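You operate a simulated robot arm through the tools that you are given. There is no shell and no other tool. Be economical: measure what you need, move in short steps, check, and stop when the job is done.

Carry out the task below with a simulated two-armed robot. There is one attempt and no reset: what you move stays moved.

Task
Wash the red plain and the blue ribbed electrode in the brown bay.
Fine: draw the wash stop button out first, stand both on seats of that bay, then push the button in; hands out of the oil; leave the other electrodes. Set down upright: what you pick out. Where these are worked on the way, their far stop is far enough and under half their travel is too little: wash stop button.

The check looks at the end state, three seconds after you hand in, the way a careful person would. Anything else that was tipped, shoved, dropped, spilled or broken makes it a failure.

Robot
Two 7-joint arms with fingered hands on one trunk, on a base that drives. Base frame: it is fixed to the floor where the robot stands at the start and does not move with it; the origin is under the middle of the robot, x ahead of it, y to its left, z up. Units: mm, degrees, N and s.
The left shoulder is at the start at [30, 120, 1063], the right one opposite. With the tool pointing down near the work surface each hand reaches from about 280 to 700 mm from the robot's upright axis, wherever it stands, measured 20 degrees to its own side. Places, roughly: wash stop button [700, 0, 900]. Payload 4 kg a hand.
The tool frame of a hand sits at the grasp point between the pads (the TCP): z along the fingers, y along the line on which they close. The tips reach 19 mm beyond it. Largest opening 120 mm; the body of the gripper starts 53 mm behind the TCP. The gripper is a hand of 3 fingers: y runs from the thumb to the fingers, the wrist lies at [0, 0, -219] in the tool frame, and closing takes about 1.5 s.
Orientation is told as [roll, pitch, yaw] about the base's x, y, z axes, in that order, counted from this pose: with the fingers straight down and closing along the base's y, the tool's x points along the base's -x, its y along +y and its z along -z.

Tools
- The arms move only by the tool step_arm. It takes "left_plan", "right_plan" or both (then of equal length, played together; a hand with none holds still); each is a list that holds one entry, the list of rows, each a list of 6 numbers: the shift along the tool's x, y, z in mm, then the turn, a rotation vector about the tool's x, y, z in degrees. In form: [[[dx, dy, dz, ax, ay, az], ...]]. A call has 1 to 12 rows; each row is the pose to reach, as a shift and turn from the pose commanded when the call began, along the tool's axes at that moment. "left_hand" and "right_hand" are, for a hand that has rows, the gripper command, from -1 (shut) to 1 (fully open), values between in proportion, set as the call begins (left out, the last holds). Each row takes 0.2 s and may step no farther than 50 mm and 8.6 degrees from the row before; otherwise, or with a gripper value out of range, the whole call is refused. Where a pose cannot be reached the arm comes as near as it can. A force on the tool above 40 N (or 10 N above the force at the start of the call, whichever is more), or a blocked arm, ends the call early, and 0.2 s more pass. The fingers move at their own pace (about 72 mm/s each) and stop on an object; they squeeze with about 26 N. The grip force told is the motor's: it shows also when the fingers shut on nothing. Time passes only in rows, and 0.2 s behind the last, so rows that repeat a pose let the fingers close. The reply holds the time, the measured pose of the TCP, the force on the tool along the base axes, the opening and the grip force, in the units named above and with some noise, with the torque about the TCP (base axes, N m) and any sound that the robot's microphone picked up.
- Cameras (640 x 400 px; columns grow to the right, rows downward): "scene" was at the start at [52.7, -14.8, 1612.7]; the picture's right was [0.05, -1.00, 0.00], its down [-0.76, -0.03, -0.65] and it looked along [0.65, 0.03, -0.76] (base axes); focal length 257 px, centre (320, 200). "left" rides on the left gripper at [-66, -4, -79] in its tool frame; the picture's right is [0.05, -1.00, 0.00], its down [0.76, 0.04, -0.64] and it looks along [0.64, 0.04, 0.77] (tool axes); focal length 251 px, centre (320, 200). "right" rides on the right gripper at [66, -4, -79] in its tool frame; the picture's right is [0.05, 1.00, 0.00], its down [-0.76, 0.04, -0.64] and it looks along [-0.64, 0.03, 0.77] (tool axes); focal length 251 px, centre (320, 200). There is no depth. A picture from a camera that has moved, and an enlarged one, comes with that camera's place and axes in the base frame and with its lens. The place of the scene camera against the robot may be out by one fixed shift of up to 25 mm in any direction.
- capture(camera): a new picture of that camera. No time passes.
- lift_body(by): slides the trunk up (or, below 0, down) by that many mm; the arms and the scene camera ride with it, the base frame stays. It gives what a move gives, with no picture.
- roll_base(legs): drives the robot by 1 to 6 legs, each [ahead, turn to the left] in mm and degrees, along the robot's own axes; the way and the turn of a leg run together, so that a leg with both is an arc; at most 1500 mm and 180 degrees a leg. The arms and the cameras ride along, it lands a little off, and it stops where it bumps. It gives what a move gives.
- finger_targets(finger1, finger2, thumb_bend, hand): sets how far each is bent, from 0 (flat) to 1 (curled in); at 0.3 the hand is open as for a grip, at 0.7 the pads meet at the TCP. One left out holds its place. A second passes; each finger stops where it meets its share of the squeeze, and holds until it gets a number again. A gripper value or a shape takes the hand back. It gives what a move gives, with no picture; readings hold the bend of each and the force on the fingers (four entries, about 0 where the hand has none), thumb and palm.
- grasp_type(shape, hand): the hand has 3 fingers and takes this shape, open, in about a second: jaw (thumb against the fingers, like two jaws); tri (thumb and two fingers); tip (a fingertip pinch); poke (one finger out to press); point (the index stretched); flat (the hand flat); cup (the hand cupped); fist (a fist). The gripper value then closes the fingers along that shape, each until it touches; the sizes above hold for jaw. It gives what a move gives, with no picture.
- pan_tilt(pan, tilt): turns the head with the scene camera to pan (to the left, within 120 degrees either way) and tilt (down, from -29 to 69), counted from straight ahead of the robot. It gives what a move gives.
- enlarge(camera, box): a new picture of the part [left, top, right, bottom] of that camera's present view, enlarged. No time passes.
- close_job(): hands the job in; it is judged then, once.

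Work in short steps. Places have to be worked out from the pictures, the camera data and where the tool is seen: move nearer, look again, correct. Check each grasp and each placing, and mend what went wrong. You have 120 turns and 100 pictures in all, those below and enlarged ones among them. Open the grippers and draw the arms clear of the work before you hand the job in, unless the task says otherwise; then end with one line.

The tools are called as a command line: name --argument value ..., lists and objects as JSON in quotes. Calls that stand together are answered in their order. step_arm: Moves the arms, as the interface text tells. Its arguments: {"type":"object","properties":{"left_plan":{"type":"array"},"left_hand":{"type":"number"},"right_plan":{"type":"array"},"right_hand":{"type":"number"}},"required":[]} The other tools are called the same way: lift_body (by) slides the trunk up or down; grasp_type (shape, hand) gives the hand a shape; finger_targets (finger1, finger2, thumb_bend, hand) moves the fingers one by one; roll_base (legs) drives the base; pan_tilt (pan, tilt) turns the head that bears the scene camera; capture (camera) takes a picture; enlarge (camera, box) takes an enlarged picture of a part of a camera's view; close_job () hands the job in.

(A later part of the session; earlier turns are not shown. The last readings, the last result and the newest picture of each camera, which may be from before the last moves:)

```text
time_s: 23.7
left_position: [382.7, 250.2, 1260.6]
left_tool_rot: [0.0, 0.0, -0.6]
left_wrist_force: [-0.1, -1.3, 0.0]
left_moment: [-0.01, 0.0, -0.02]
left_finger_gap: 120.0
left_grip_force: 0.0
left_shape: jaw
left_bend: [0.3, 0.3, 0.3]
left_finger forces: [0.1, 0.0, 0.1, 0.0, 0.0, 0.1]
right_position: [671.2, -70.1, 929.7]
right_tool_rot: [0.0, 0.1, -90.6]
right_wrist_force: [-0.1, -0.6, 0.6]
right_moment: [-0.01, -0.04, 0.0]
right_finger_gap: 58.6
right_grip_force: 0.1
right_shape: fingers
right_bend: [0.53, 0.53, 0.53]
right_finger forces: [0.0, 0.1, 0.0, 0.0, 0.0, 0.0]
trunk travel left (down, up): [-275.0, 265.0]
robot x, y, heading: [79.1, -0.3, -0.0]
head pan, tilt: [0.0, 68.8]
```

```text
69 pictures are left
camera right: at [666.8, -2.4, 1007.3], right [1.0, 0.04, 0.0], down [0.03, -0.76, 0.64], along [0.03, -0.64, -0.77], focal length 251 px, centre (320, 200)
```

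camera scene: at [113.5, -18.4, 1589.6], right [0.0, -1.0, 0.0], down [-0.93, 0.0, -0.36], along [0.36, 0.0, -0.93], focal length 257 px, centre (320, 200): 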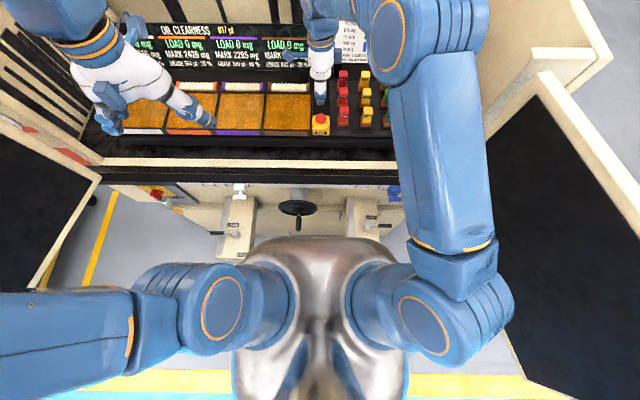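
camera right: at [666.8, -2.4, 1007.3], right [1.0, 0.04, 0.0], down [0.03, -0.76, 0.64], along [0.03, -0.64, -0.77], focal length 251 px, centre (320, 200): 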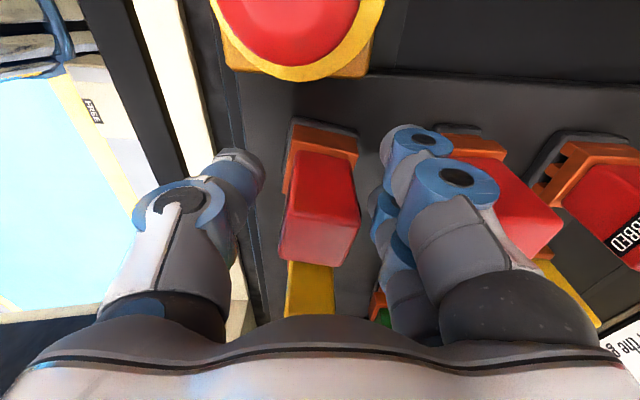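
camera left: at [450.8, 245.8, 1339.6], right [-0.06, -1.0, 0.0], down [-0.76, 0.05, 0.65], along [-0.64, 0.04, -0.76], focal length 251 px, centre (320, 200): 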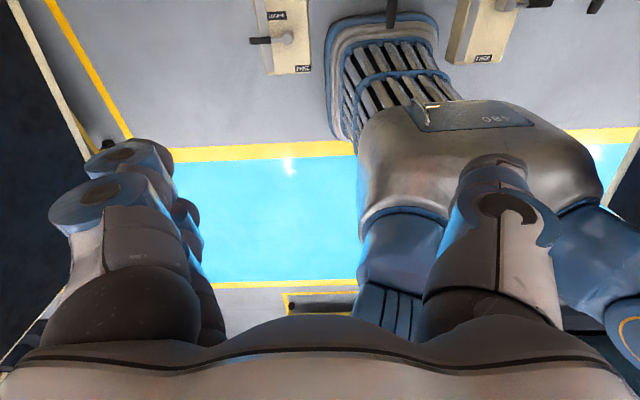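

The cap is only turned a few degrees and still upright at [670,-70]. I raise clear and try the tip/tri shapes to see which pinches narrowly.

step_arm --right_plan '[[[0, 0, -40, 0, 0, 0], [0, 0, -80, 0, 0, 0], [0, 0, -120, 0, 0, 0], [0, 0, -120, 0, 0, 0]]]'

grasp_type --hand "right" --shape "tri"

capture --camera "right"

grasp_type --hand "right" --shape "tip"

capture --camera "right"

```text
time_s: 24.7
left_position: [383.6, 250.3, 1261.1]
left_tool_rot: [0.0, 0.0, -0.6]
left_wrist_force: [0.0, 0.2, -0.2]
left_moment: [0.02, 0.03, -0.02]
left_finger_gap: 119.8
left_grip_force: 0.0
left_shape: jaw
left_bend: [0.3, 0.3, 0.3]
left_finger forces: [0.0, 0.0, 0.0, 0.0, 0.0, 0.0]
right_position: [671.2, -69.9, 1049.2]
right_tool_rot: [-0.1, 0.0, -90.6]
right_wrist_force: [-0.2, -0.8, -1.2]
right_moment: [-0.03, 0.02, -0.03]
right_finger_gap: 59.1
right_grip_force: 0.0
right_shape: fingers
right_bend: [0.53, 0.53, 0.53]
right_finger forces: [0.1, 0.0, 0.0, 0.0, 0.0, 0.1]
trunk travel left (down, up): [-275.0, 265.0]
robot x, y, heading: [82.1, 1.9, 0.2]
head pan, tilt: [0.0, 68.8]
```

```text
time_s: 25.6
left_position: [383.2, 250.8, 1261.2]
left_tool_rot: [-0.1, 0.0, -0.6]
left_wrist_force: [0.5, -0.7, 0.3]
left_moment: [0.01, 0.01, 0.0]
left_finger_gap: 119.8
left_grip_force: 0.1
left_shape: jaw
left_bend: [0.3, 0.3, 0.3]
left_finger forces: [0.0, 0.0, 0.0, 0.0, 0.0, 0.1]
right_position: [671.4, -70.1, 1048.2]
right_tool_rot: [-0.1, 0.1, -90.5]
right_wrist_force: [-0.4, -0.5, -0.1]
right_moment: [-0.03, -0.02, 0.0]
right_finger_gap: 120.1
right_grip_force: 0.1
right_shape: tri
right_bend: [0.3, 0.3, 0.3]
right_finger forces: [0.1, 0.1, 0.0, 0.0, 0.0, 0.1]
trunk travel left (down, up): [-275.0, 265.0]
robot x, y, heading: [86.8, -2.4, -0.2]
head pan, tilt: [0.0, 68.8]
```

```text
68 pictures are left
camera right: at [668.0, -1.9, 1126.3], right [1.0, 0.04, 0.0], down [0.03, -0.76, 0.64], along [0.03, -0.64, -0.77], focal length 251 px, centre (320, 200)
```

right: 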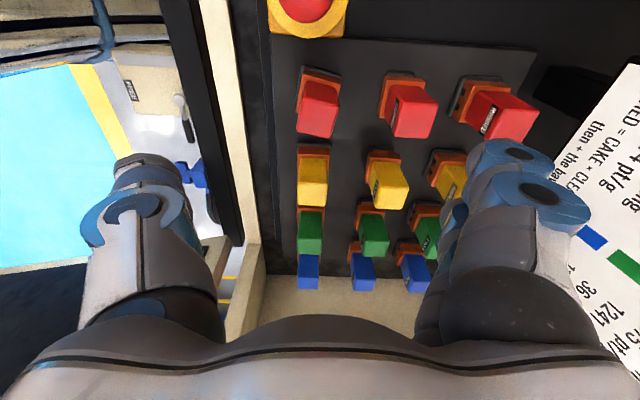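

```text
time_s: 26.5
left_position: [382.1, 250.7, 1261.3]
left_tool_rot: [0.0, 0.0, -0.7]
left_wrist_force: [0.2, 0.3, 0.8]
left_moment: [-0.02, 0.03, 0.0]
left_finger_gap: 120.1
left_grip_force: 0.0
left_shape: jaw
left_bend: [0.3, 0.3, 0.3]
left_finger forces: [0.0, 0.0, 0.0, 0.0, 0.0, 0.0]
right_position: [671.7, -69.9, 1048.7]
right_tool_rot: [0.0, 0.0, -90.6]
right_wrist_force: [0.5, -0.1, 0.5]
right_moment: [0.01, 0.0, -0.02]
right_finger_gap: 120.0
right_grip_force: 0.1
right_shape: tip
right_bend: [0.3, 0.3, 0.3]
right_finger forces: [0.0, 0.0, 0.0, 0.0, 0.1, 0.0]
trunk travel left (down, up): [-275.0, 265.0]
robot x, y, heading: [82.4, -4.4, 0.1]
head pan, tilt: [0.0, 68.8]
```

```text
67 pictures are left
camera right: at [667.9, -1.9, 1126.3], right [1.0, 0.04, 0.0], down [0.03, -0.76, 0.64], along [0.03, -0.64, -0.77], focal length 251 px, centre (320, 200)
```

right: 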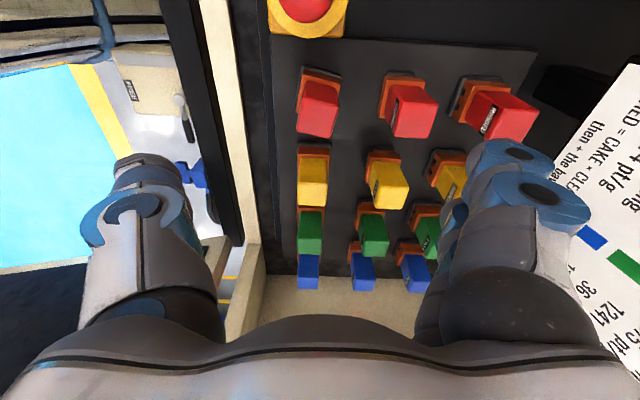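

I close partly in the air to see where the fingertips lie relative to the thumb.

finger_targets --hand "right" --finger1 0.62 --finger2 0.62 --thumb_bend 0.62

enlarge --camera "right" --box '[220, 100, 460, 250]'

capture --camera "left"

```text
time_s: 27.5
left_position: [382.8, 249.8, 1260.8]
left_tool_rot: [0.0, 0.0, -0.6]
left_wrist_force: [-1.6, 0.5, 0.8]
left_moment: [-0.01, -0.01, 0.01]
left_finger_gap: 120.0
left_grip_force: 0.0
left_shape: jaw
left_bend: [0.3, 0.3, 0.3]
left_finger forces: [0.1, 0.1, 0.1, 0.0, 0.0, 0.1]
right_position: [671.2, -69.3, 1049.1]
right_tool_rot: [0.0, 0.0, -90.6]
right_wrist_force: [0.5, -0.1, -0.1]
right_moment: [0.01, -0.03, 0.01]
right_finger_gap: 32.6
right_grip_force: 0.2
right_shape: fingers
right_bend: [0.62, 0.62, 0.62]
right_finger forces: [0.0, 0.1, 0.1, 0.0, 0.0, 0.0]
trunk travel left (down, up): [-275.0, 265.0]
robot x, y, heading: [82.2, -1.2, 0.1]
head pan, tilt: [0.0, 68.8]
```

```text
2.67 times, centred on (340, 175) of right
camera zoom: at [668.0, -1.9, 1126.3], right [1.0, 0.04, 0.0], down [0.03, -0.76, 0.64], along [0.03, -0.64, -0.77], focal length 670 px, centre (267, 267)
```

zoom: 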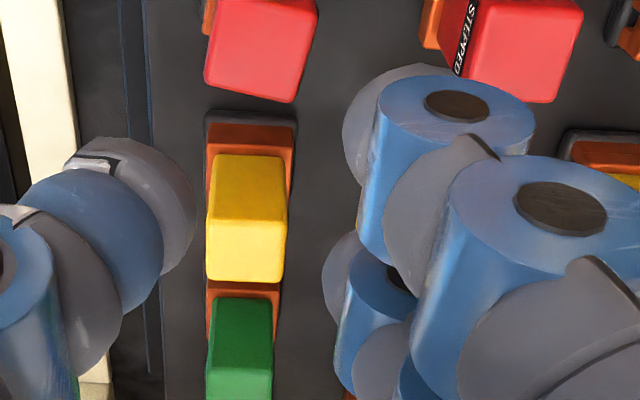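

```text
65 pictures are left
camera left: at [448.6, 245.9, 1340.3], right [-0.06, -1.0, 0.0], down [-0.76, 0.05, 0.64], along [-0.64, 0.04, -0.77], focal length 251 px, centre (320, 200)
```

left: 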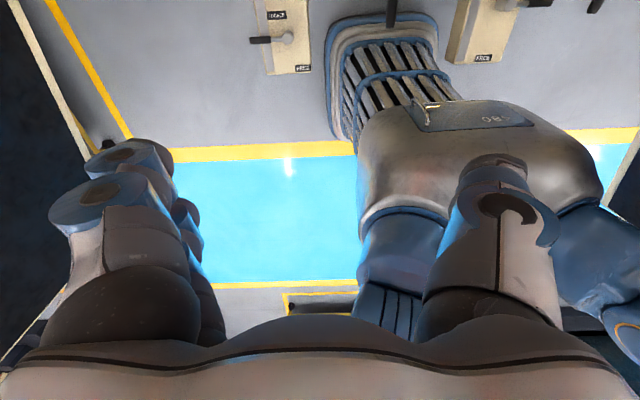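

The two fingers sit ~±16 mm off-centre with the thumb in the middle, so uneven closing twists a 27 mm cap. I'll set both fingers as a fixed wall beside the cap and close only the thumb. First I open to that preshape and descend.

finger_targets --hand "right" --finger1 0.59 --finger2 0.59 --thumb_bend 0.5

step_arm --right_plan '[[[-1, -1, 40, 0, 0, 0], [-1, -1, 75, 0, 0, 0], [-1, -1, 75, 0, 0, 0]]]'

capture --camera "right"

```text
time_s: 28.5
left_position: [382.4, 249.9, 1260.4]
left_tool_rot: [0.0, 0.1, -0.6]
left_wrist_force: [0.2, -0.8, -0.3]
left_moment: [0.01, 0.0, -0.01]
left_finger_gap: 120.0
left_grip_force: 0.1
left_shape: jaw
left_bend: [0.3, 0.3, 0.3]
left_finger forces: [0.0, 0.1, 0.0, 0.1, 0.0, 0.0]
right_position: [670.5, -70.2, 1047.2]
right_tool_rot: [0.0, 0.0, -90.6]
right_wrist_force: [-0.3, -0.5, 0.6]
right_moment: [-0.04, 0.02, 0.03]
right_finger_gap: 54.0
right_grip_force: 0.1
right_shape: fingers
right_bend: [0.59, 0.59, 0.5]
right_finger forces: [0.0, 0.0, 0.1, 0.0, 0.0, 0.0]
trunk travel left (down, up): [-275.0, 265.0]
robot x, y, heading: [84.0, -1.3, -0.1]
head pan, tilt: [0.0, 68.8]
```

```text
time_s: 29.3
left_position: [382.4, 250.6, 1260.2]
left_tool_rot: [0.0, 0.0, -0.6]
left_wrist_force: [-0.2, -0.1, -0.4]
left_moment: [-0.01, 0.0, 0.0]
left_finger_gap: 120.0
left_grip_force: 0.1
left_shape: jaw
left_bend: [0.3, 0.3, 0.3]
left_finger forces: [0.1, 0.1, 0.1, 0.0, 0.0, 0.0]
right_position: [669.8, -70.1, 975.0]
right_tool_rot: [-0.1, 0.0, -90.6]
right_wrist_force: [0.0, -0.4, 0.5]
right_moment: [-0.03, -0.01, -0.03]
right_finger_gap: 54.3
right_grip_force: 0.1
right_shape: fingers
right_bend: [0.59, 0.59, 0.5]
right_finger forces: [0.0, 0.0, 0.1, 0.1, 0.0, 0.1]
trunk travel left (down, up): [-275.0, 265.0]
robot x, y, heading: [82.4, -1.3, 0.1]
head pan, tilt: [0.0, 68.8]
```

```text
64 pictures are left
camera right: at [667.3, -2.6, 1053.3], right [1.0, 0.04, 0.0], down [0.03, -0.76, 0.64], along [0.03, -0.64, -0.77], focal length 251 px, centre (320, 200)
```

right: 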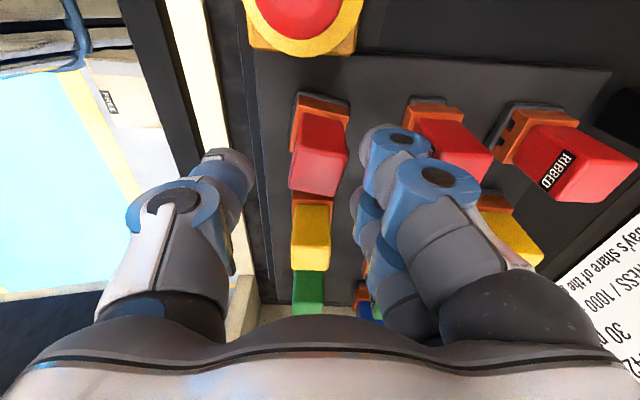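

Cap centre now reads y≈-73, so I shift 3 mm toward it and descend to z≈928.

step_arm --right_plan '[[[-3, 0, 15, 0, 0, 0], [-3, 0, 32, 0, 0, 0], [-3, 0, 46, 0, 0, 0], [-3, 0, 46, 0, 0, 0]]]'

enlarge --camera "right" --box '[220, 120, 460, 270]'

```text
time_s: 30.3
left_position: [382.2, 250.3, 1261.2]
left_tool_rot: [0.1, 0.0, -0.6]
left_wrist_force: [0.1, 0.1, -0.3]
left_moment: [0.0, 0.0, 0.02]
left_finger_gap: 119.7
left_grip_force: 0.0
left_shape: jaw
left_bend: [0.3, 0.3, 0.3]
left_finger forces: [0.0, 0.0, 0.0, 0.1, 0.1, 0.0]
right_position: [670.0, -72.9, 927.7]
right_tool_rot: [0.0, 0.1, -90.5]
right_wrist_force: [0.0, 0.1, 0.3]
right_moment: [-0.02, 0.04, -0.02]
right_finger_gap: 54.4
right_grip_force: 0.0
right_shape: fingers
right_bend: [0.59, 0.59, 0.5]
right_finger forces: [0.0, 0.1, 0.0, 0.0, 0.0, 0.0]
trunk travel left (down, up): [-275.0, 265.0]
robot x, y, heading: [82.3, -1.2, 0.0]
head pan, tilt: [0.0, 68.8]
```

```text
2.67 times, centred on (340, 195) of right
camera zoom: at [666.7, -5.3, 1006.0], right [1.0, 0.04, 0.0], down [0.03, -0.76, 0.64], along [0.03, -0.64, -0.77], focal length 670 px, centre (267, 213)
```

zoom: 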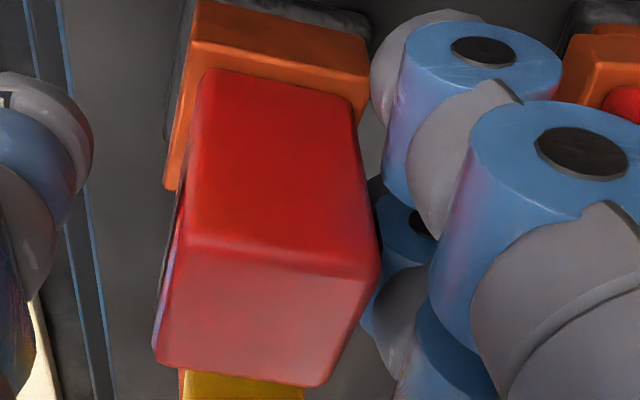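

The finger spread (±~18 mm) barely overlaps the 27 mm cap. I rise and test how the "tip" shape closes in the air with a gripper value, since it may bring finger and thumb opposite each other.

step_arm --right_plan '[[[0, 0, -40, 0, 0, 0], [0, 0, -80, 0, 0, 0], [0, 0, -120, 0, 0, 0], [0, 0, -120, 0, 0, 0]]]'

grasp_type --hand "right" --shape "tip"

step_arm --right_plan '[[[0, 0, 0, 0, 0, 0], [0, 0, 0, 0, 0, 0], [0, 0, 0, 0, 0, 0], [0, 0, 0, 0, 0, 0], [0, 0, 0, 0, 0, 0], [0, 0, 0, 0, 0, 0], [0, 0, 0, 0, 0, 0]]]' --right_hand -0.45

capture --camera "right"

grasp_type --hand "right" --shape "tri"

step_arm --right_plan '[[[0, 0, 0, 0, 0, 0], [0, 0, 0, 0, 0, 0], [0, 0, 0, 0, 0, 0], [0, 0, 0, 0, 0, 0], [0, 0, 0, 0, 0, 0], [0, 0, 0, 0, 0, 0], [0, 0, 0, 0, 0, 0]]]' --right_hand -0.45

capture --camera "right"

```text
time_s: 31.3
left_position: [384.0, 249.1, 1261.3]
left_tool_rot: [0.0, 0.0, -0.7]
left_wrist_force: [0.4, -0.8, 0.1]
left_moment: [-0.02, 0.02, 0.01]
left_finger_gap: 119.6
left_grip_force: 0.0
left_shape: jaw
left_bend: [0.3, 0.3, 0.3]
left_finger forces: [0.1, 0.1, 0.0, 0.1, 0.1, 0.0]
right_position: [669.6, -73.0, 1046.8]
right_tool_rot: [-0.1, 0.0, -90.6]
right_wrist_force: [-0.4, 0.2, -0.1]
right_moment: [0.01, 0.03, 0.0]
right_finger_gap: 53.9
right_grip_force: 0.0
right_shape: fingers
right_bend: [0.59, 0.59, 0.5]
right_finger forces: [0.0, 0.0, 0.0, 0.0, 0.1, 0.0]
trunk travel left (down, up): [-275.0, 265.0]
robot x, y, heading: [77.7, 1.3, 0.2]
head pan, tilt: [0.0, 68.8]
```

```text
time_s: 32.2
left_position: [382.5, 250.3, 1261.6]
left_tool_rot: [0.0, 0.1, -0.6]
left_wrist_force: [-0.5, -0.5, 0.2]
left_moment: [-0.03, 0.0, 0.02]
left_finger_gap: 120.0
left_grip_force: 0.1
left_shape: jaw
left_bend: [0.3, 0.3, 0.3]
left_finger forces: [0.0, 0.0, 0.1, 0.0, 0.1, 0.1]
right_position: [670.4, -74.1, 1047.4]
right_tool_rot: [0.0, 0.1, -90.5]
right_wrist_force: [-0.2, 0.0, 0.9]
right_moment: [0.0, -0.03, -0.02]
right_finger_gap: 119.8
right_grip_force: 0.1
right_shape: tip
right_bend: [0.3, 0.3, 0.3]
right_finger forces: [0.0, 0.1, 0.1, 0.1, 0.1, 0.0]
trunk travel left (down, up): [-275.0, 265.0]
robot x, y, heading: [82.5, -0.5, 0.1]
head pan, tilt: [0.0, 68.8]
```

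```text
time_s: 33.8
left_position: [382.9, 250.4, 1260.9]
left_tool_rot: [0.0, 0.1, -0.6]
left_wrist_force: [0.3, 0.5, 0.1]
left_moment: [0.01, 0.0, 0.01]
left_finger_gap: 120.1
left_grip_force: 0.1
left_shape: jaw
left_bend: [0.3, 0.3, 0.3]
left_finger forces: [0.1, 0.0, 0.1, 0.1, 0.0, 0.0]
right_position: [670.8, -74.5, 1048.2]
right_tool_rot: [0.0, 0.1, -90.6]
right_wrist_force: [0.6, 0.0, -0.4]
right_moment: [-0.02, 0.01, -0.02]
right_finger_gap: 33.5
right_grip_force: 0.1
right_shape: tip
right_bend: [0.42, 0.42, 0.93]
right_finger forces: [0.1, 0.1, 0.0, 0.1, 0.0, 0.0]
trunk travel left (down, up): [-275.0, 265.0]
robot x, y, heading: [82.1, -1.8, -0.1]
head pan, tilt: [0.0, 68.8]
```

```text
62 pictures are left
camera right: at [667.5, -6.2, 1126.1], right [1.0, 0.04, 0.0], down [0.03, -0.76, 0.64], along [0.03, -0.64, -0.77], focal length 251 px, centre (320, 200)
```

right: 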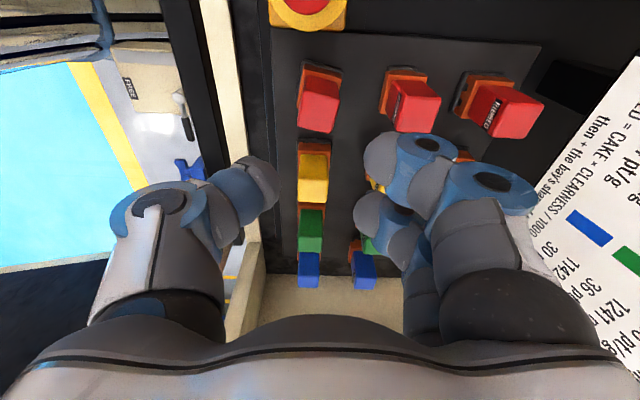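

```text
time_s: 34.7
left_position: [382.3, 250.3, 1260.2]
left_tool_rot: [0.0, 0.0, -0.6]
left_wrist_force: [0.2, 0.9, -0.6]
left_moment: [0.01, -0.01, -0.02]
left_finger_gap: 119.8
left_grip_force: 0.1
left_shape: jaw
left_bend: [0.3, 0.3, 0.3]
left_finger forces: [0.0, 0.0, 0.0, 0.0, 0.0, 0.0]
right_position: [671.0, -73.9, 1046.8]
right_tool_rot: [0.0, 0.0, -90.6]
right_wrist_force: [0.6, -0.4, -0.5]
right_moment: [0.01, 0.05, 0.0]
right_finger_gap: 120.1
right_grip_force: 0.0
right_shape: tri
right_bend: [0.3, 0.3, 0.3]
right_finger forces: [0.1, 0.0, 0.0, 0.1, 0.1, 0.1]
trunk travel left (down, up): [-275.0, 265.0]
robot x, y, heading: [80.2, -0.8, -0.0]
head pan, tilt: [0.0, 68.8]
```

```text
time_s: 36.3
left_position: [383.1, 249.3, 1260.4]
left_tool_rot: [0.0, 0.1, -0.5]
left_wrist_force: [-0.2, 0.7, -0.1]
left_moment: [0.0, 0.02, 0.02]
left_finger_gap: 119.9
left_grip_force: 0.1
left_shape: jaw
left_bend: [0.3, 0.3, 0.3]
left_finger forces: [0.0, 0.1, 0.1, 0.1, 0.0, 0.1]
right_position: [670.3, -74.2, 1048.3]
right_tool_rot: [-0.1, -0.1, -90.5]
right_wrist_force: [-0.1, 0.2, -0.3]
right_moment: [-0.02, 0.03, -0.01]
right_finger_gap: 33.4
right_grip_force: 0.1
right_shape: tri
right_bend: [0.42, 0.42, 0.93]
right_finger forces: [0.0, 0.1, 0.0, 0.0, 0.1, 0.0]
trunk travel left (down, up): [-275.0, 265.0]
robot x, y, heading: [84.8, 1.5, -0.0]
head pan, tilt: [0.0, 68.8]
```

```text
61 pictures are left
camera right: at [667.5, -6.3, 1126.0], right [1.0, 0.04, 0.0], down [0.03, -0.76, 0.64], along [0.03, -0.64, -0.77], focal length 251 px, centre (320, 200)
```

right: 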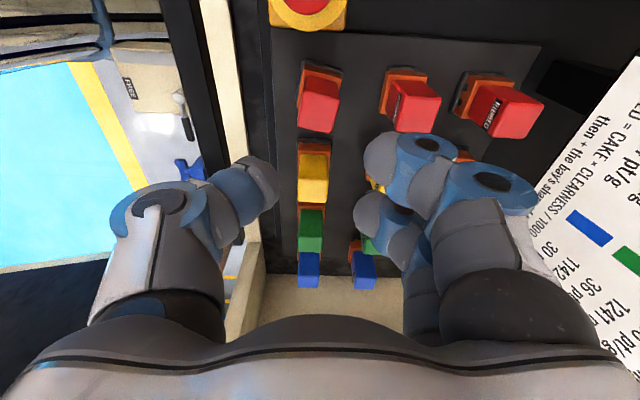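

With a gripper value the pads close evenly and parallel, thumb midway between the fingers. I open to ~56 mm, turn +9° to match the twisted cap, centre on [669.5,-74], and lower to look.

grasp_type --hand "right" --shape "jaw"

step_arm --right_plan '[[[0, 0, 0, 0, 0, 4.5], [0, -1, 0, 0, 0, 9], [0, -1, 0, 0, 0, 9], [0, -1, 0, 0, 0, 9], [0, -1, 0, 0, 0, 9], [0, -1, 35, 0, 0, 9], [0, -1, 70, 0, 0, 9], [0, -1, 70, 0, 0, 9]]]' --right_hand -0.07

capture --camera "right"

```text
time_s: 37.2
left_position: [383.2, 249.8, 1260.6]
left_tool_rot: [0.0, 0.0, -0.7]
left_wrist_force: [0.0, -0.3, -0.5]
left_moment: [0.01, 0.02, -0.02]
left_finger_gap: 119.9
left_grip_force: 0.1
left_shape: jaw
left_bend: [0.3, 0.3, 0.3]
left_finger forces: [0.1, 0.0, 0.0, 0.0, 0.0, 0.0]
right_position: [670.3, -73.7, 1047.0]
right_tool_rot: [0.0, 0.0, -90.5]
right_wrist_force: [0.1, 0.2, -0.7]
right_moment: [0.04, -0.02, 0.02]
right_finger_gap: 120.1
right_grip_force: 0.1
right_shape: jaw
right_bend: [0.3, 0.3, 0.3]
right_finger forces: [0.0, 0.0, 0.0, 0.0, 0.0, 0.0]
trunk travel left (down, up): [-275.0, 265.0]
robot x, y, heading: [82.9, -1.5, 0.1]
head pan, tilt: [0.0, 68.8]
```

```text
time_s: 39.0
left_position: [382.3, 249.8, 1260.2]
left_tool_rot: [0.0, -0.1, -0.6]
left_wrist_force: [0.7, 0.0, -0.7]
left_moment: [0.01, 0.01, 0.01]
left_finger_gap: 119.9
left_grip_force: 0.1
left_shape: jaw
left_bend: [0.3, 0.3, 0.3]
left_finger forces: [0.1, 0.0, 0.0, 0.1, 0.0, 0.1]
right_position: [670.2, -72.9, 977.8]
right_tool_rot: [0.0, -0.1, -99.6]
right_wrist_force: [0.4, 0.1, 0.3]
right_moment: [-0.04, 0.0, 0.02]
right_finger_gap: 56.3
right_grip_force: 0.0
right_shape: jaw
right_bend: [0.35, 0.35, 0.95]
right_finger forces: [0.1, 0.0, 0.0, 0.0, 0.0, 0.1]
trunk travel left (down, up): [-275.0, 265.0]
robot x, y, heading: [80.0, -0.3, 0.1]
head pan, tilt: [0.0, 68.8]
```

```text
60 pictures are left
camera right: at [676.8, -5.3, 1056.3], right [0.99, -0.11, 0.0], down [-0.09, -0.76, 0.64], along [-0.07, -0.64, -0.77], focal length 251 px, centre (320, 200)
```

right: 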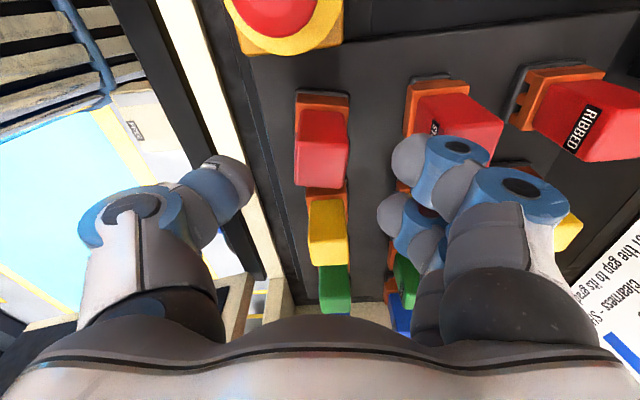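

Aligned now with the cap. I shift 2 mm more to -y, descend to z≈928, and close with the jaw.

step_arm --right_plan '[[[-2, 0, 18, 0, 0, 0], [-2, 0, 36, 0, 0, 0], [-2, 0, 50, 0, 0, 0], [-2, 0, 50, 0, 0, 0]]]'

step_arm --right_plan '[[[0, 0, 0, 0, 0, 0], [0, 0, 0, 0, 0, 0], [0, 0, 0, 0, 0, 0], [0, 0, 0, 0, 0, 0], [0, 0, 0, 0, 0, 0], [0, 0, 0, 0, 0, 0]]]' --right_hand -0.8

capture --camera "right"

```text
time_s: 40.0
left_position: [382.3, 250.1, 1261.3]
left_tool_rot: [0.1, -0.1, -0.7]
left_wrist_force: [0.3, 0.2, -0.9]
left_moment: [0.01, 0.01, -0.03]
left_finger_gap: 120.0
left_grip_force: 0.1
left_shape: jaw
left_bend: [0.3, 0.3, 0.3]
left_finger forces: [0.0, 0.0, 0.0, 0.0, 0.0, 0.0]
right_position: [669.4, -75.3, 929.8]
right_tool_rot: [0.0, 0.0, -99.6]
right_wrist_force: [-0.6, 0.3, 0.4]
right_moment: [-0.02, 0.01, 0.01]
right_finger_gap: 56.1
right_grip_force: 0.1
right_shape: jaw
right_bend: [0.35, 0.35, 0.95]
right_finger forces: [0.4, 0.1, 0.0, 0.0, 0.0, 0.1]
trunk travel left (down, up): [-275.0, 265.0]
robot x, y, heading: [84.1, 0.5, -0.1]
head pan, tilt: [0.0, 68.8]
```

```text
time_s: 41.4
left_position: [382.2, 250.7, 1260.7]
left_tool_rot: [0.1, -0.1, -0.6]
left_wrist_force: [0.6, -1.0, 0.0]
left_moment: [-0.05, -0.01, 0.01]
left_finger_gap: 120.1
left_grip_force: 0.0
left_shape: jaw
left_bend: [0.3, 0.3, 0.3]
left_finger forces: [0.0, 0.0, 0.1, 0.0, 0.0, 0.1]
right_position: [669.6, -73.4, 928.2]
right_tool_rot: [-0.1, -0.1, -99.7]
right_wrist_force: [-0.2, 0.3, 0.8]
right_moment: [-0.03, -0.07, 0.02]
right_finger_gap: 14.8
right_grip_force: 25.8
right_shape: jaw
right_bend: [1.0, 0.48, 0.87]
right_finger forces: [2.8, 17.3, 0.0, 0.0, 19.6, 0.1]
trunk travel left (down, up): [-275.0, 265.0]
robot x, y, heading: [80.3, 3.7, 0.0]
head pan, tilt: [0.0, 68.8]
```

```text
59 pictures are left
camera right: at [676.5, -7.5, 1006.7], right [0.99, -0.11, 0.0], down [-0.09, -0.76, 0.64], along [-0.07, -0.64, -0.77], focal length 251 px, centre (320, 200)
```

right: 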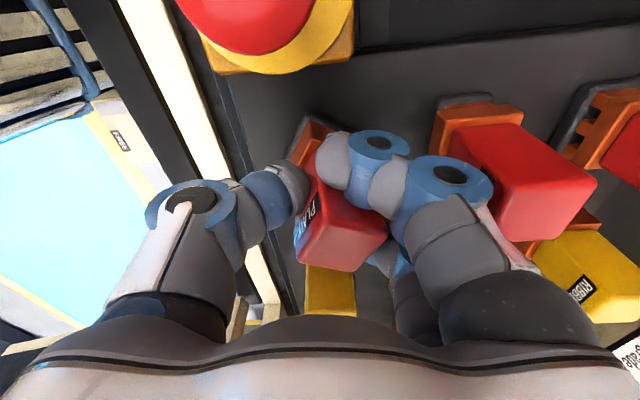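

The cap twisted but is now firmly held between thumb and one finger (17–20 N) with the other finger wrapped beside it. I lift 15 mm carefully and look at how it hangs.

step_arm --right_plan '[[[0, 0, -4, 0, 0, 0], [0, 0, -8, 0, 0, 0], [0, 0, -12, 0, 0, 0], [0, 0, -16, 0, 0, 0], [0, 0, -16, 0, 0, 0]]]'

enlarge --camera "right" --box '[220, 80, 460, 290]'

```text
time_s: 42.6
left_position: [383.2, 250.3, 1261.2]
left_tool_rot: [0.1, 0.0, -0.6]
left_wrist_force: [-0.4, -0.6, -0.5]
left_moment: [-0.03, -0.01, 0.04]
left_finger_gap: 119.9
left_grip_force: 0.1
left_shape: jaw
left_bend: [0.3, 0.3, 0.3]
left_finger forces: [0.1, 0.0, 0.0, 0.0, 0.0, 0.0]
right_position: [669.7, -74.1, 944.3]
right_tool_rot: [0.0, 0.0, -99.6]
right_wrist_force: [0.5, 0.6, -4.1]
right_moment: [0.03, 0.0, -0.01]
right_finger_gap: 14.3
right_grip_force: 26.4
right_shape: jaw
right_bend: [1.0, 0.48, 0.87]
right_finger forces: [2.8, 16.9, 0.1, 0.0, 18.4, 0.0]
trunk travel left (down, up): [-275.0, 265.0]
robot x, y, heading: [80.6, 2.4, 0.1]
head pan, tilt: [0.0, 68.8]
```

```text
1.90 times, centred on (340, 185) of right
camera zoom: at [676.6, -8.1, 1021.8], right [0.99, -0.11, 0.0], down [-0.09, -0.76, 0.64], along [-0.07, -0.64, -0.77], focal length 479 px, centre (282, 229)
```

zoom: 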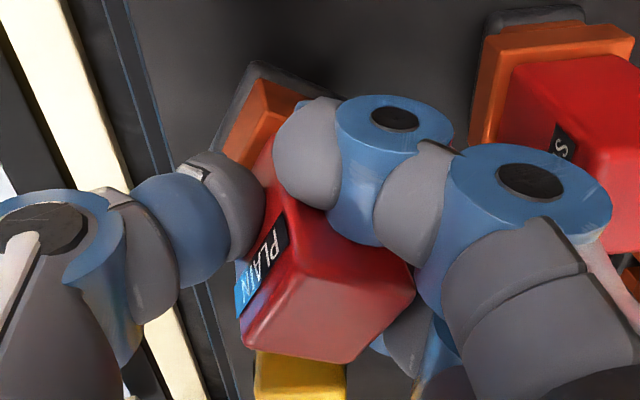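

It is lifted (≈4 N weight) with its foot, no slip. I raise it clear of the rack and check its attitude with the scene camera too.

step_arm --right_plan '[[[0, 0, -20, 0, 0, 0], [0, 0, -40, 0, 0, 0], [0, 0, -60, 0, 0, 0], [0, 0, -80, 0, 0, 0], [0, 0, -95, 0, 0, 0], [0, 0, -95, 0, 0, 0]]]'

capture --camera "right"

enlarge --camera "scene" --box '[260, 50, 420, 150]'

```text
time_s: 44.0
left_position: [383.1, 250.8, 1261.9]
left_tool_rot: [0.0, 0.0, -0.6]
left_wrist_force: [-0.1, 0.4, 0.4]
left_moment: [0.04, 0.01, 0.01]
left_finger_gap: 119.7
left_grip_force: 0.1
left_shape: jaw
left_bend: [0.3, 0.3, 0.3]
left_finger forces: [0.0, 0.0, 0.1, 0.1, 0.1, 0.0]
right_position: [667.8, -74.7, 1039.8]
right_tool_rot: [-0.1, 0.0, -99.6]
right_wrist_force: [0.2, 0.6, -3.4]
right_moment: [0.05, -0.02, 0.02]
right_finger_gap: 14.3
right_grip_force: 25.7
right_shape: jaw
right_bend: [1.0, 0.48, 0.87]
right_finger forces: [2.9, 16.8, 0.0, 0.0, 18.3, 0.1]
trunk travel left (down, up): [-275.0, 265.0]
robot x, y, heading: [84.3, -0.7, -0.2]
head pan, tilt: [0.0, 68.8]
```

```text
57 pictures are left
camera right: at [675.7, -8.7, 1117.0], right [0.99, -0.11, 0.0], down [-0.09, -0.76, 0.64], along [-0.07, -0.64, -0.77], focal length 251 px, centre (320, 200)
```

right: 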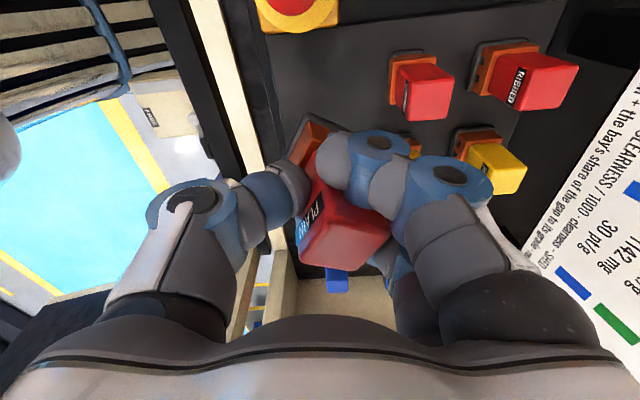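

```text
4.00 times, centred on (340, 100) of scene
camera zoom: at [113.9, -18.3, 1589.6], right [0.0, -1.0, 0.0], down [-0.93, 0.0, -0.36], along [0.36, 0.0, -0.93], focal length 1028 px, centre (240, 600)
```

zoom: 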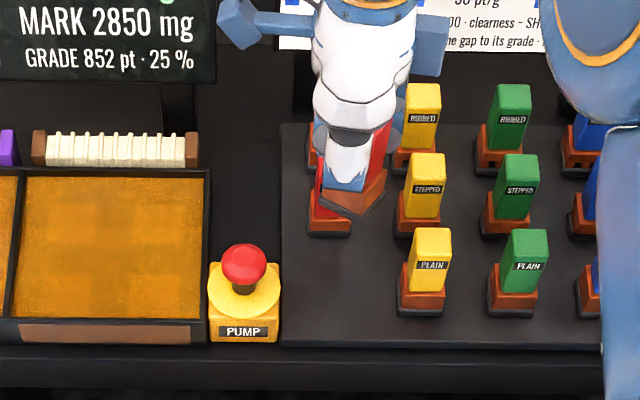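

I need the held electrode's yaw to square it with the seats; zoom in on it.

enlarge --camera "right" --box '[270, 100, 410, 290]'

```text
2.11 times, centred on (340, 195) of right
camera zoom: at [675.7, -8.7, 1117.0], right [0.99, -0.11, 0.0], down [-0.09, -0.76, 0.64], along [-0.07, -0.64, -0.77], focal length 529 px, centre (278, 210)
```

zoom: 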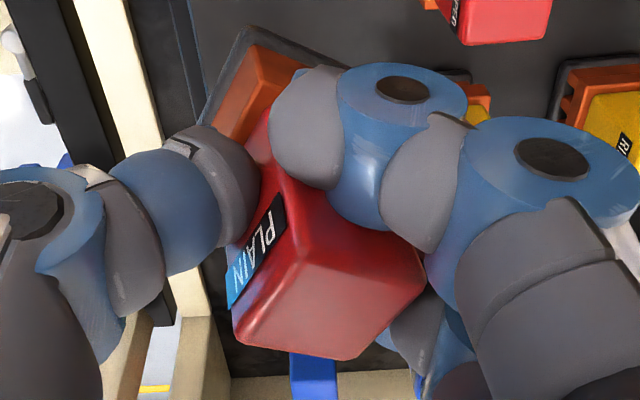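

The cap is turned ≈26° clockwise and sits a few mm toward -y/+x of the TCP. I carry it over the bay toward the front-left seat while turning the hand back 26°, staying high.

step_arm --right_plan '[[[27, -6.5, 0, 0, 0, -3.2], [55, -13, 0, 0, 0, -6.5], [82, -20, 0, 0, 0, -9.7], [110, -26, 0, 0, 0, -13], [137, -33, 0, 0, 0, -16.2], [164, -39, 0, 0, 0, -19.5], [192, -46, 0, 0, 0, -22.7], [219, -52, 0, 0, 0, -26], [219, -52, 0, 0, 0, -26]]]'

capture --camera "right"

enlarge --camera "scene" --box '[200, 50, 360, 150]'

```text
time_s: 46.0
left_position: [383.8, 249.4, 1261.9]
left_tool_rot: [0.0, 0.0, -0.5]
left_wrist_force: [0.0, -0.1, 0.4]
left_moment: [0.01, -0.02, -0.01]
left_finger_gap: 120.0
left_grip_force: 0.0
left_shape: jaw
left_bend: [0.3, 0.3, 0.3]
left_finger forces: [0.0, 0.1, 0.0, 0.0, 0.0, 0.1]
right_position: [653.8, 148.8, 1039.9]
right_tool_rot: [0.1, 0.0, -73.6]
right_wrist_force: [-0.3, -0.7, -3.4]
right_moment: [0.04, -0.01, -0.01]
right_finger_gap: 14.0
right_grip_force: 26.0
right_shape: jaw
right_bend: [1.0, 0.48, 0.87]
right_finger forces: [2.8, 16.5, 0.0, 0.1, 18.1, 0.0]
trunk travel left (down, up): [-275.0, 265.0]
robot x, y, heading: [84.6, -1.9, -0.1]
head pan, tilt: [0.0, 68.8]
```

```text
54 pictures are left
camera right: at [632.1, 212.9, 1117.2], right [0.94, 0.33, 0.0], down [0.26, -0.72, 0.64], along [0.21, -0.61, -0.77], focal length 251 px, centre (320, 200)
```

right: 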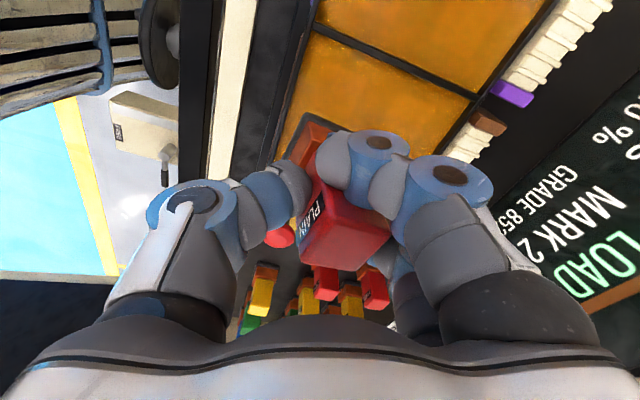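

```text
4.00 times, centred on (280, 100) of scene
camera zoom: at [113.6, -18.9, 1589.6], right [0.0, -1.0, 0.0], down [-0.93, 0.0, -0.36], along [0.36, 0.0, -0.93], focal length 1028 px, centre (480, 600)
```

zoom: 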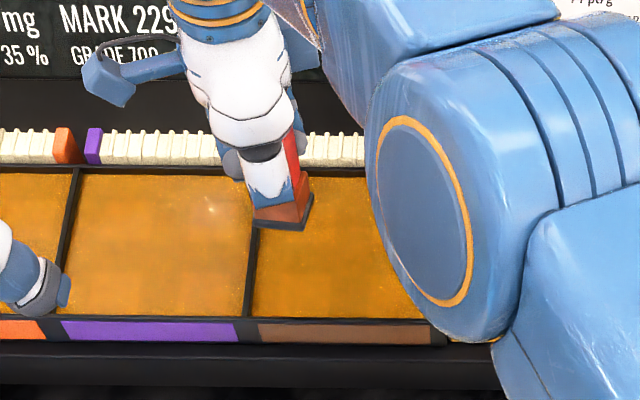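

From the hand views the bay interior spans x≈634–779, y≈35–187, so the front-left seat should be near [669,153]. I shift the electrode over it and lower to ~15 mm above the oil, then compare in the scene view.

step_arm --right_plan '[[[5, 3, 20, 0, 0, 0], [9, 7, 40, 0, 0, 0], [9, 7, 60, 0, 0, 0], [9, 7, 78, 0, 0, 0], [9, 7, 78, 0, 0, 0]]]'

enlarge --camera "scene" --box '[230, 70, 350, 150]'

enlarge --camera "right" --box '[240, 60, 440, 290]'

```text
time_s: 47.2
left_position: [382.9, 250.5, 1260.6]
left_tool_rot: [0.0, 0.0, -0.6]
left_wrist_force: [-0.1, -0.1, 0.4]
left_moment: [0.03, -0.02, 0.03]
left_finger_gap: 120.0
left_grip_force: 0.2
left_shape: jaw
left_bend: [0.3, 0.3, 0.3]
left_finger forces: [0.0, 0.0, 0.0, 0.0, 0.0, 0.0]
right_position: [657.6, 157.9, 961.1]
right_tool_rot: [0.0, 0.0, -73.7]
right_wrist_force: [0.4, 0.5, -5.0]
right_moment: [0.04, 0.05, -0.01]
right_finger_gap: 14.6
right_grip_force: 25.8
right_shape: jaw
right_bend: [1.0, 0.48, 0.87]
right_finger forces: [3.0, 16.7, 0.0, 0.0, 18.2, 0.0]
trunk travel left (down, up): [-275.0, 265.0]
robot x, y, heading: [79.6, 3.0, -0.0]
head pan, tilt: [0.0, 68.8]
```

```text
5.00 times, centred on (290, 110) of scene
camera zoom: at [113.4, -18.1, 1589.6], right [0.0, -1.0, 0.0], down [-0.93, 0.0, -0.36], along [0.36, 0.0, -0.93], focal length 1285 px, centre (470, 650)
```

zoom: 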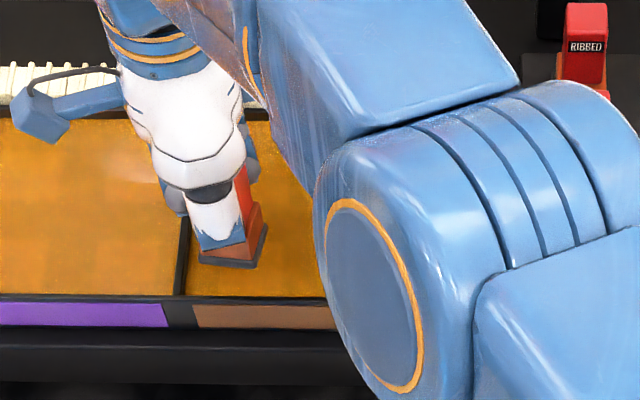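

```text
1.74 times, centred on (340, 175) of right
camera zoom: at [636.2, 222.0, 1039.1], right [0.94, 0.33, 0.0], down [0.26, -0.72, 0.64], along [0.21, -0.61, -0.77], focal length 437 px, centre (285, 244)
```

zoom: 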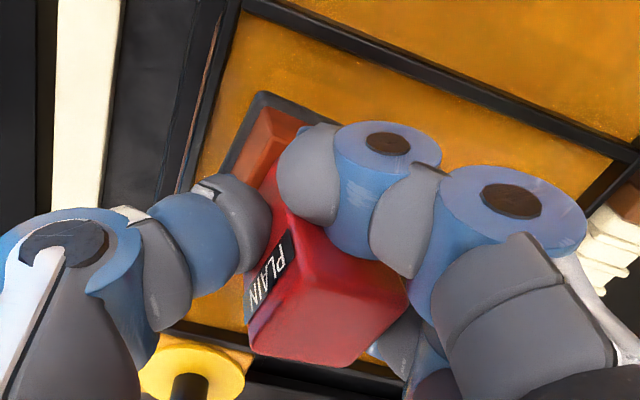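

The electrode is square to the bay, but relative to the bay corner it should go ≈5 mm ahead and ≈8 mm right. I shift it and lower close to seating height.

step_arm --right_plan '[[[-9, 3, 0, 0, 0, 0], [-9, 3, 10, 0, 0, 0], [-9, 3, 20, 0, 0, 0], [-9, 3, 20, 0, 0, 0]]]'

enlarge --camera "scene" --box '[230, 70, 350, 150]'

enlarge --camera "right" --box '[240, 40, 500, 290]'

```text
time_s: 48.2
left_position: [383.6, 250.3, 1261.2]
left_tool_rot: [0.0, 0.0, -0.6]
left_wrist_force: [-0.1, 0.1, -0.2]
left_moment: [0.0, 0.01, 0.0]
left_finger_gap: 119.7
left_grip_force: 0.1
left_shape: jaw
left_bend: [0.3, 0.3, 0.3]
left_finger forces: [0.0, 0.0, 0.0, 0.0, 0.1, 0.0]
right_position: [664.8, 151.1, 942.1]
right_tool_rot: [0.0, 0.1, -73.6]
right_wrist_force: [-0.2, -0.5, -3.0]
right_moment: [0.03, -0.03, 0.01]
right_finger_gap: 14.5
right_grip_force: 25.8
right_shape: jaw
right_bend: [1.0, 0.48, 0.87]
right_finger forces: [3.0, 16.8, 0.0, 0.0, 18.0, 0.1]
trunk travel left (down, up): [-275.0, 265.0]
robot x, y, heading: [83.2, 2.2, 0.2]
head pan, tilt: [0.0, 68.8]
```

```text
5.00 times, centred on (290, 110) of scene
camera zoom: at [113.6, -18.0, 1589.6], right [0.0, -1.0, 0.0], down [-0.93, 0.0, -0.36], along [0.36, 0.0, -0.93], focal length 1285 px, centre (470, 650)
```

zoom: 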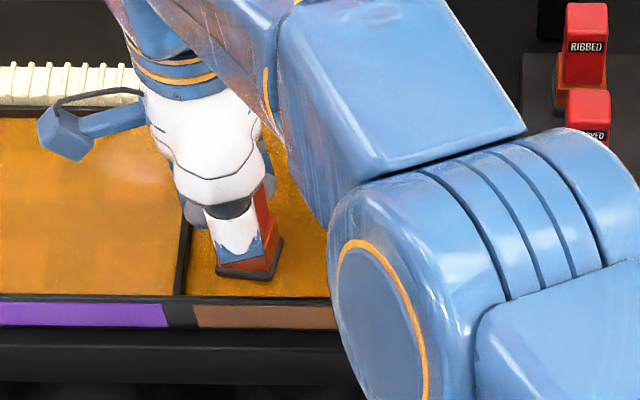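

```text
1.60 times, centred on (370, 165) of right
camera zoom: at [641.7, 214.9, 1019.7], right [0.94, 0.33, 0.0], down [0.26, -0.72, 0.64], along [0.21, -0.61, -0.77], focal length 402 px, centre (240, 256)
```

zoom: 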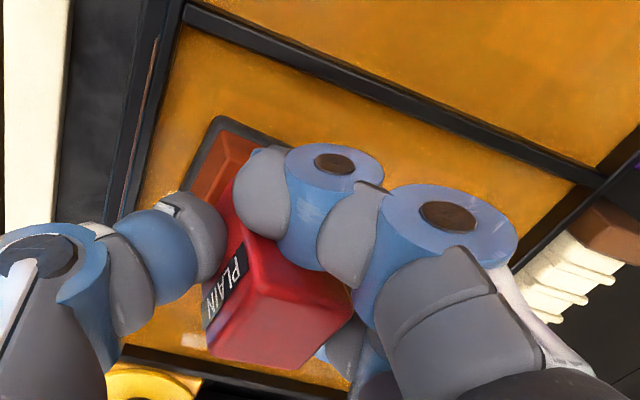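

Foot corner now sits ≈18 mm in from both walls, right for the seat. I lower in small steps until contact.

step_arm --right_plan '[[[0, 0, 3, 0, 0, 0], [0, 0, 6, 0, 0, 0], [0, 0, 9, 0, 0, 0], [0, 0, 12, 0, 0, 0], [0, 0, 14, 0, 0, 0], [0, 0, 14, 0, 0, 0]]]'

enlarge --camera "scene" --box '[230, 70, 350, 150]'

```text
time_s: 49.6
left_position: [382.8, 250.3, 1261.2]
left_tool_rot: [0.0, 0.1, -0.6]
left_wrist_force: [-0.4, -0.3, 0.0]
left_moment: [0.0, 0.01, 0.01]
left_finger_gap: 119.8
left_grip_force: 0.1
left_shape: jaw
left_bend: [0.3, 0.3, 0.3]
left_finger forces: [0.0, 0.1, 0.1, 0.0, 0.0, 0.1]
right_position: [663.0, 151.7, 928.2]
right_tool_rot: [0.1, 0.0, -73.7]
right_wrist_force: [-1.9, 0.9, 3.4]
right_moment: [0.0, -0.03, 0.03]
right_finger_gap: 14.4
right_grip_force: 26.0
right_shape: jaw
right_bend: [1.0, 0.48, 0.87]
right_finger forces: [2.9, 16.9, 0.1, 0.0, 20.7, 0.1]
trunk travel left (down, up): [-275.0, 265.0]
robot x, y, heading: [85.2, 1.8, 0.0]
head pan, tilt: [0.0, 68.8]
```

```text
5.00 times, centred on (290, 110) of scene
camera zoom: at [112.6, -18.3, 1589.7], right [0.0, -1.0, 0.0], down [-0.93, 0.0, -0.36], along [0.36, 0.0, -0.93], focal length 1285 px, centre (470, 650)
```

zoom: 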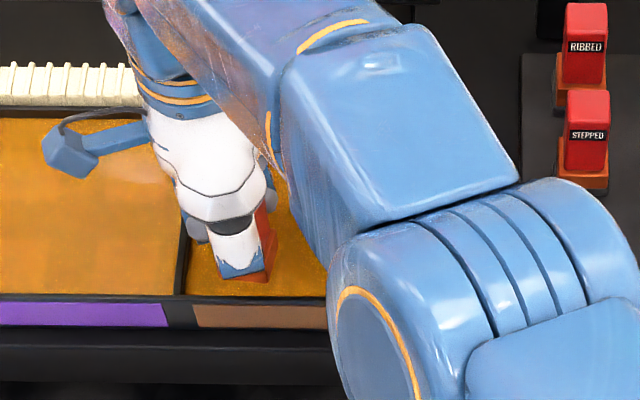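

Contact: force changed from -4 to +3 N at TCP z≈928, so the foot stands on the seat. I release and look before rising.

step_arm --right_plan '[[[0, 0, 0.5, 0, 0, 0], [0, 0, 0.5, 0, 0, 0], [0, 0, 0.5, 0, 0, 0], [0, 0, 0.5, 0, 0, 0], [0, 0, 0.5, 0, 0, 0]]]' --right_hand 0.05

capture --camera "right"

```text
time_s: 50.8
left_position: [383.3, 249.8, 1261.5]
left_tool_rot: [0.0, 0.1, -0.6]
left_wrist_force: [0.5, -0.3, 0.3]
left_moment: [0.01, -0.04, -0.01]
left_finger_gap: 120.0
left_grip_force: 0.0
left_shape: jaw
left_bend: [0.3, 0.3, 0.3]
left_finger forces: [0.1, 0.0, 0.0, 0.1, 0.0, 0.0]
right_position: [663.4, 151.5, 928.1]
right_tool_rot: [0.0, 0.0, -73.6]
right_wrist_force: [-0.2, -0.6, 0.5]
right_moment: [0.02, 0.01, 0.05]
right_finger_gap: 62.5
right_grip_force: 0.1
right_shape: jaw
right_bend: [0.33, 0.33, 0.94]
right_finger forces: [0.0, 0.0, 0.0, 0.1, 0.1, 0.0]
trunk travel left (down, up): [-275.0, 265.0]
robot x, y, heading: [84.9, -3.0, -0.2]
head pan, tilt: [0.0, 68.8]
```

```text
47 pictures are left
camera right: at [640.9, 215.6, 1005.6], right [0.94, 0.33, 0.0], down [0.26, -0.72, 0.64], along [0.21, -0.61, -0.77], focal length 251 px, centre (320, 200)
```

right: 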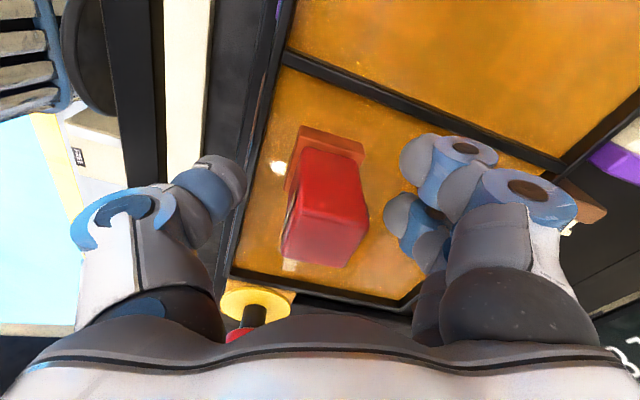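

It stands upright and square. I raise the hand clear and inspect the placement and the bay display.

step_arm --right_plan '[[[0, 0, -20, 0, 0, 0], [0, 0, -60, 0, 0, 0], [0, 0, -100, 0, 0, 0], [-30, -20, -130, 0, 0, 4], [-60, -60, -140, 0, 0, -4], [-60, -100, -140, 0, 0, -12], [-60, -100, -140, 0, 0, -20], [-60, -100, -140, 0, 0, -20]]]'

capture --camera "right"

enlarge --camera "scene" --box '[230, 10, 390, 150]'

```text
refused: row 5 steps farther than a row can; nothing moved
```

```text
46 pictures are left
camera right: at [640.9, 215.6, 1005.6], right [0.94, 0.33, 0.0], down [0.26, -0.72, 0.64], along [0.21, -0.61, -0.77], focal length 251 px, centre (320, 200)
```

right: 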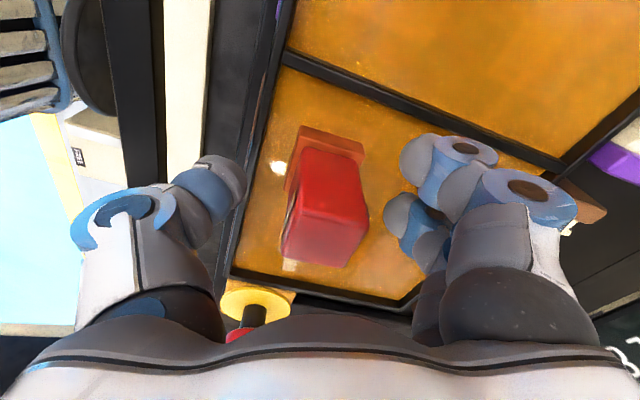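

```text
2.86 times, centred on (310, 80) of scene
camera zoom: at [113.3, -18.2, 1589.6], right [0.0, -1.0, 0.0], down [-0.93, 0.0, -0.36], along [0.36, 0.0, -0.93], focal length 734 px, centre (349, 543)
```

zoom: 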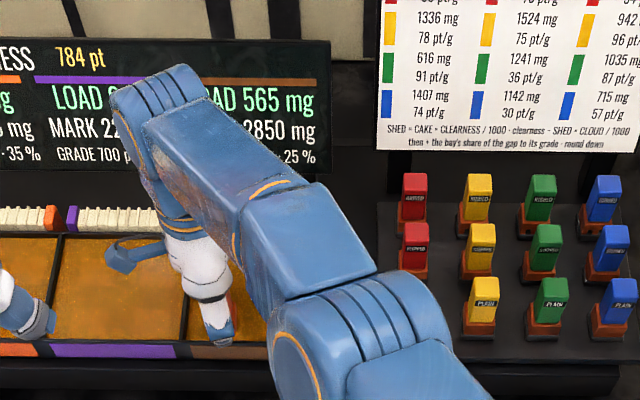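

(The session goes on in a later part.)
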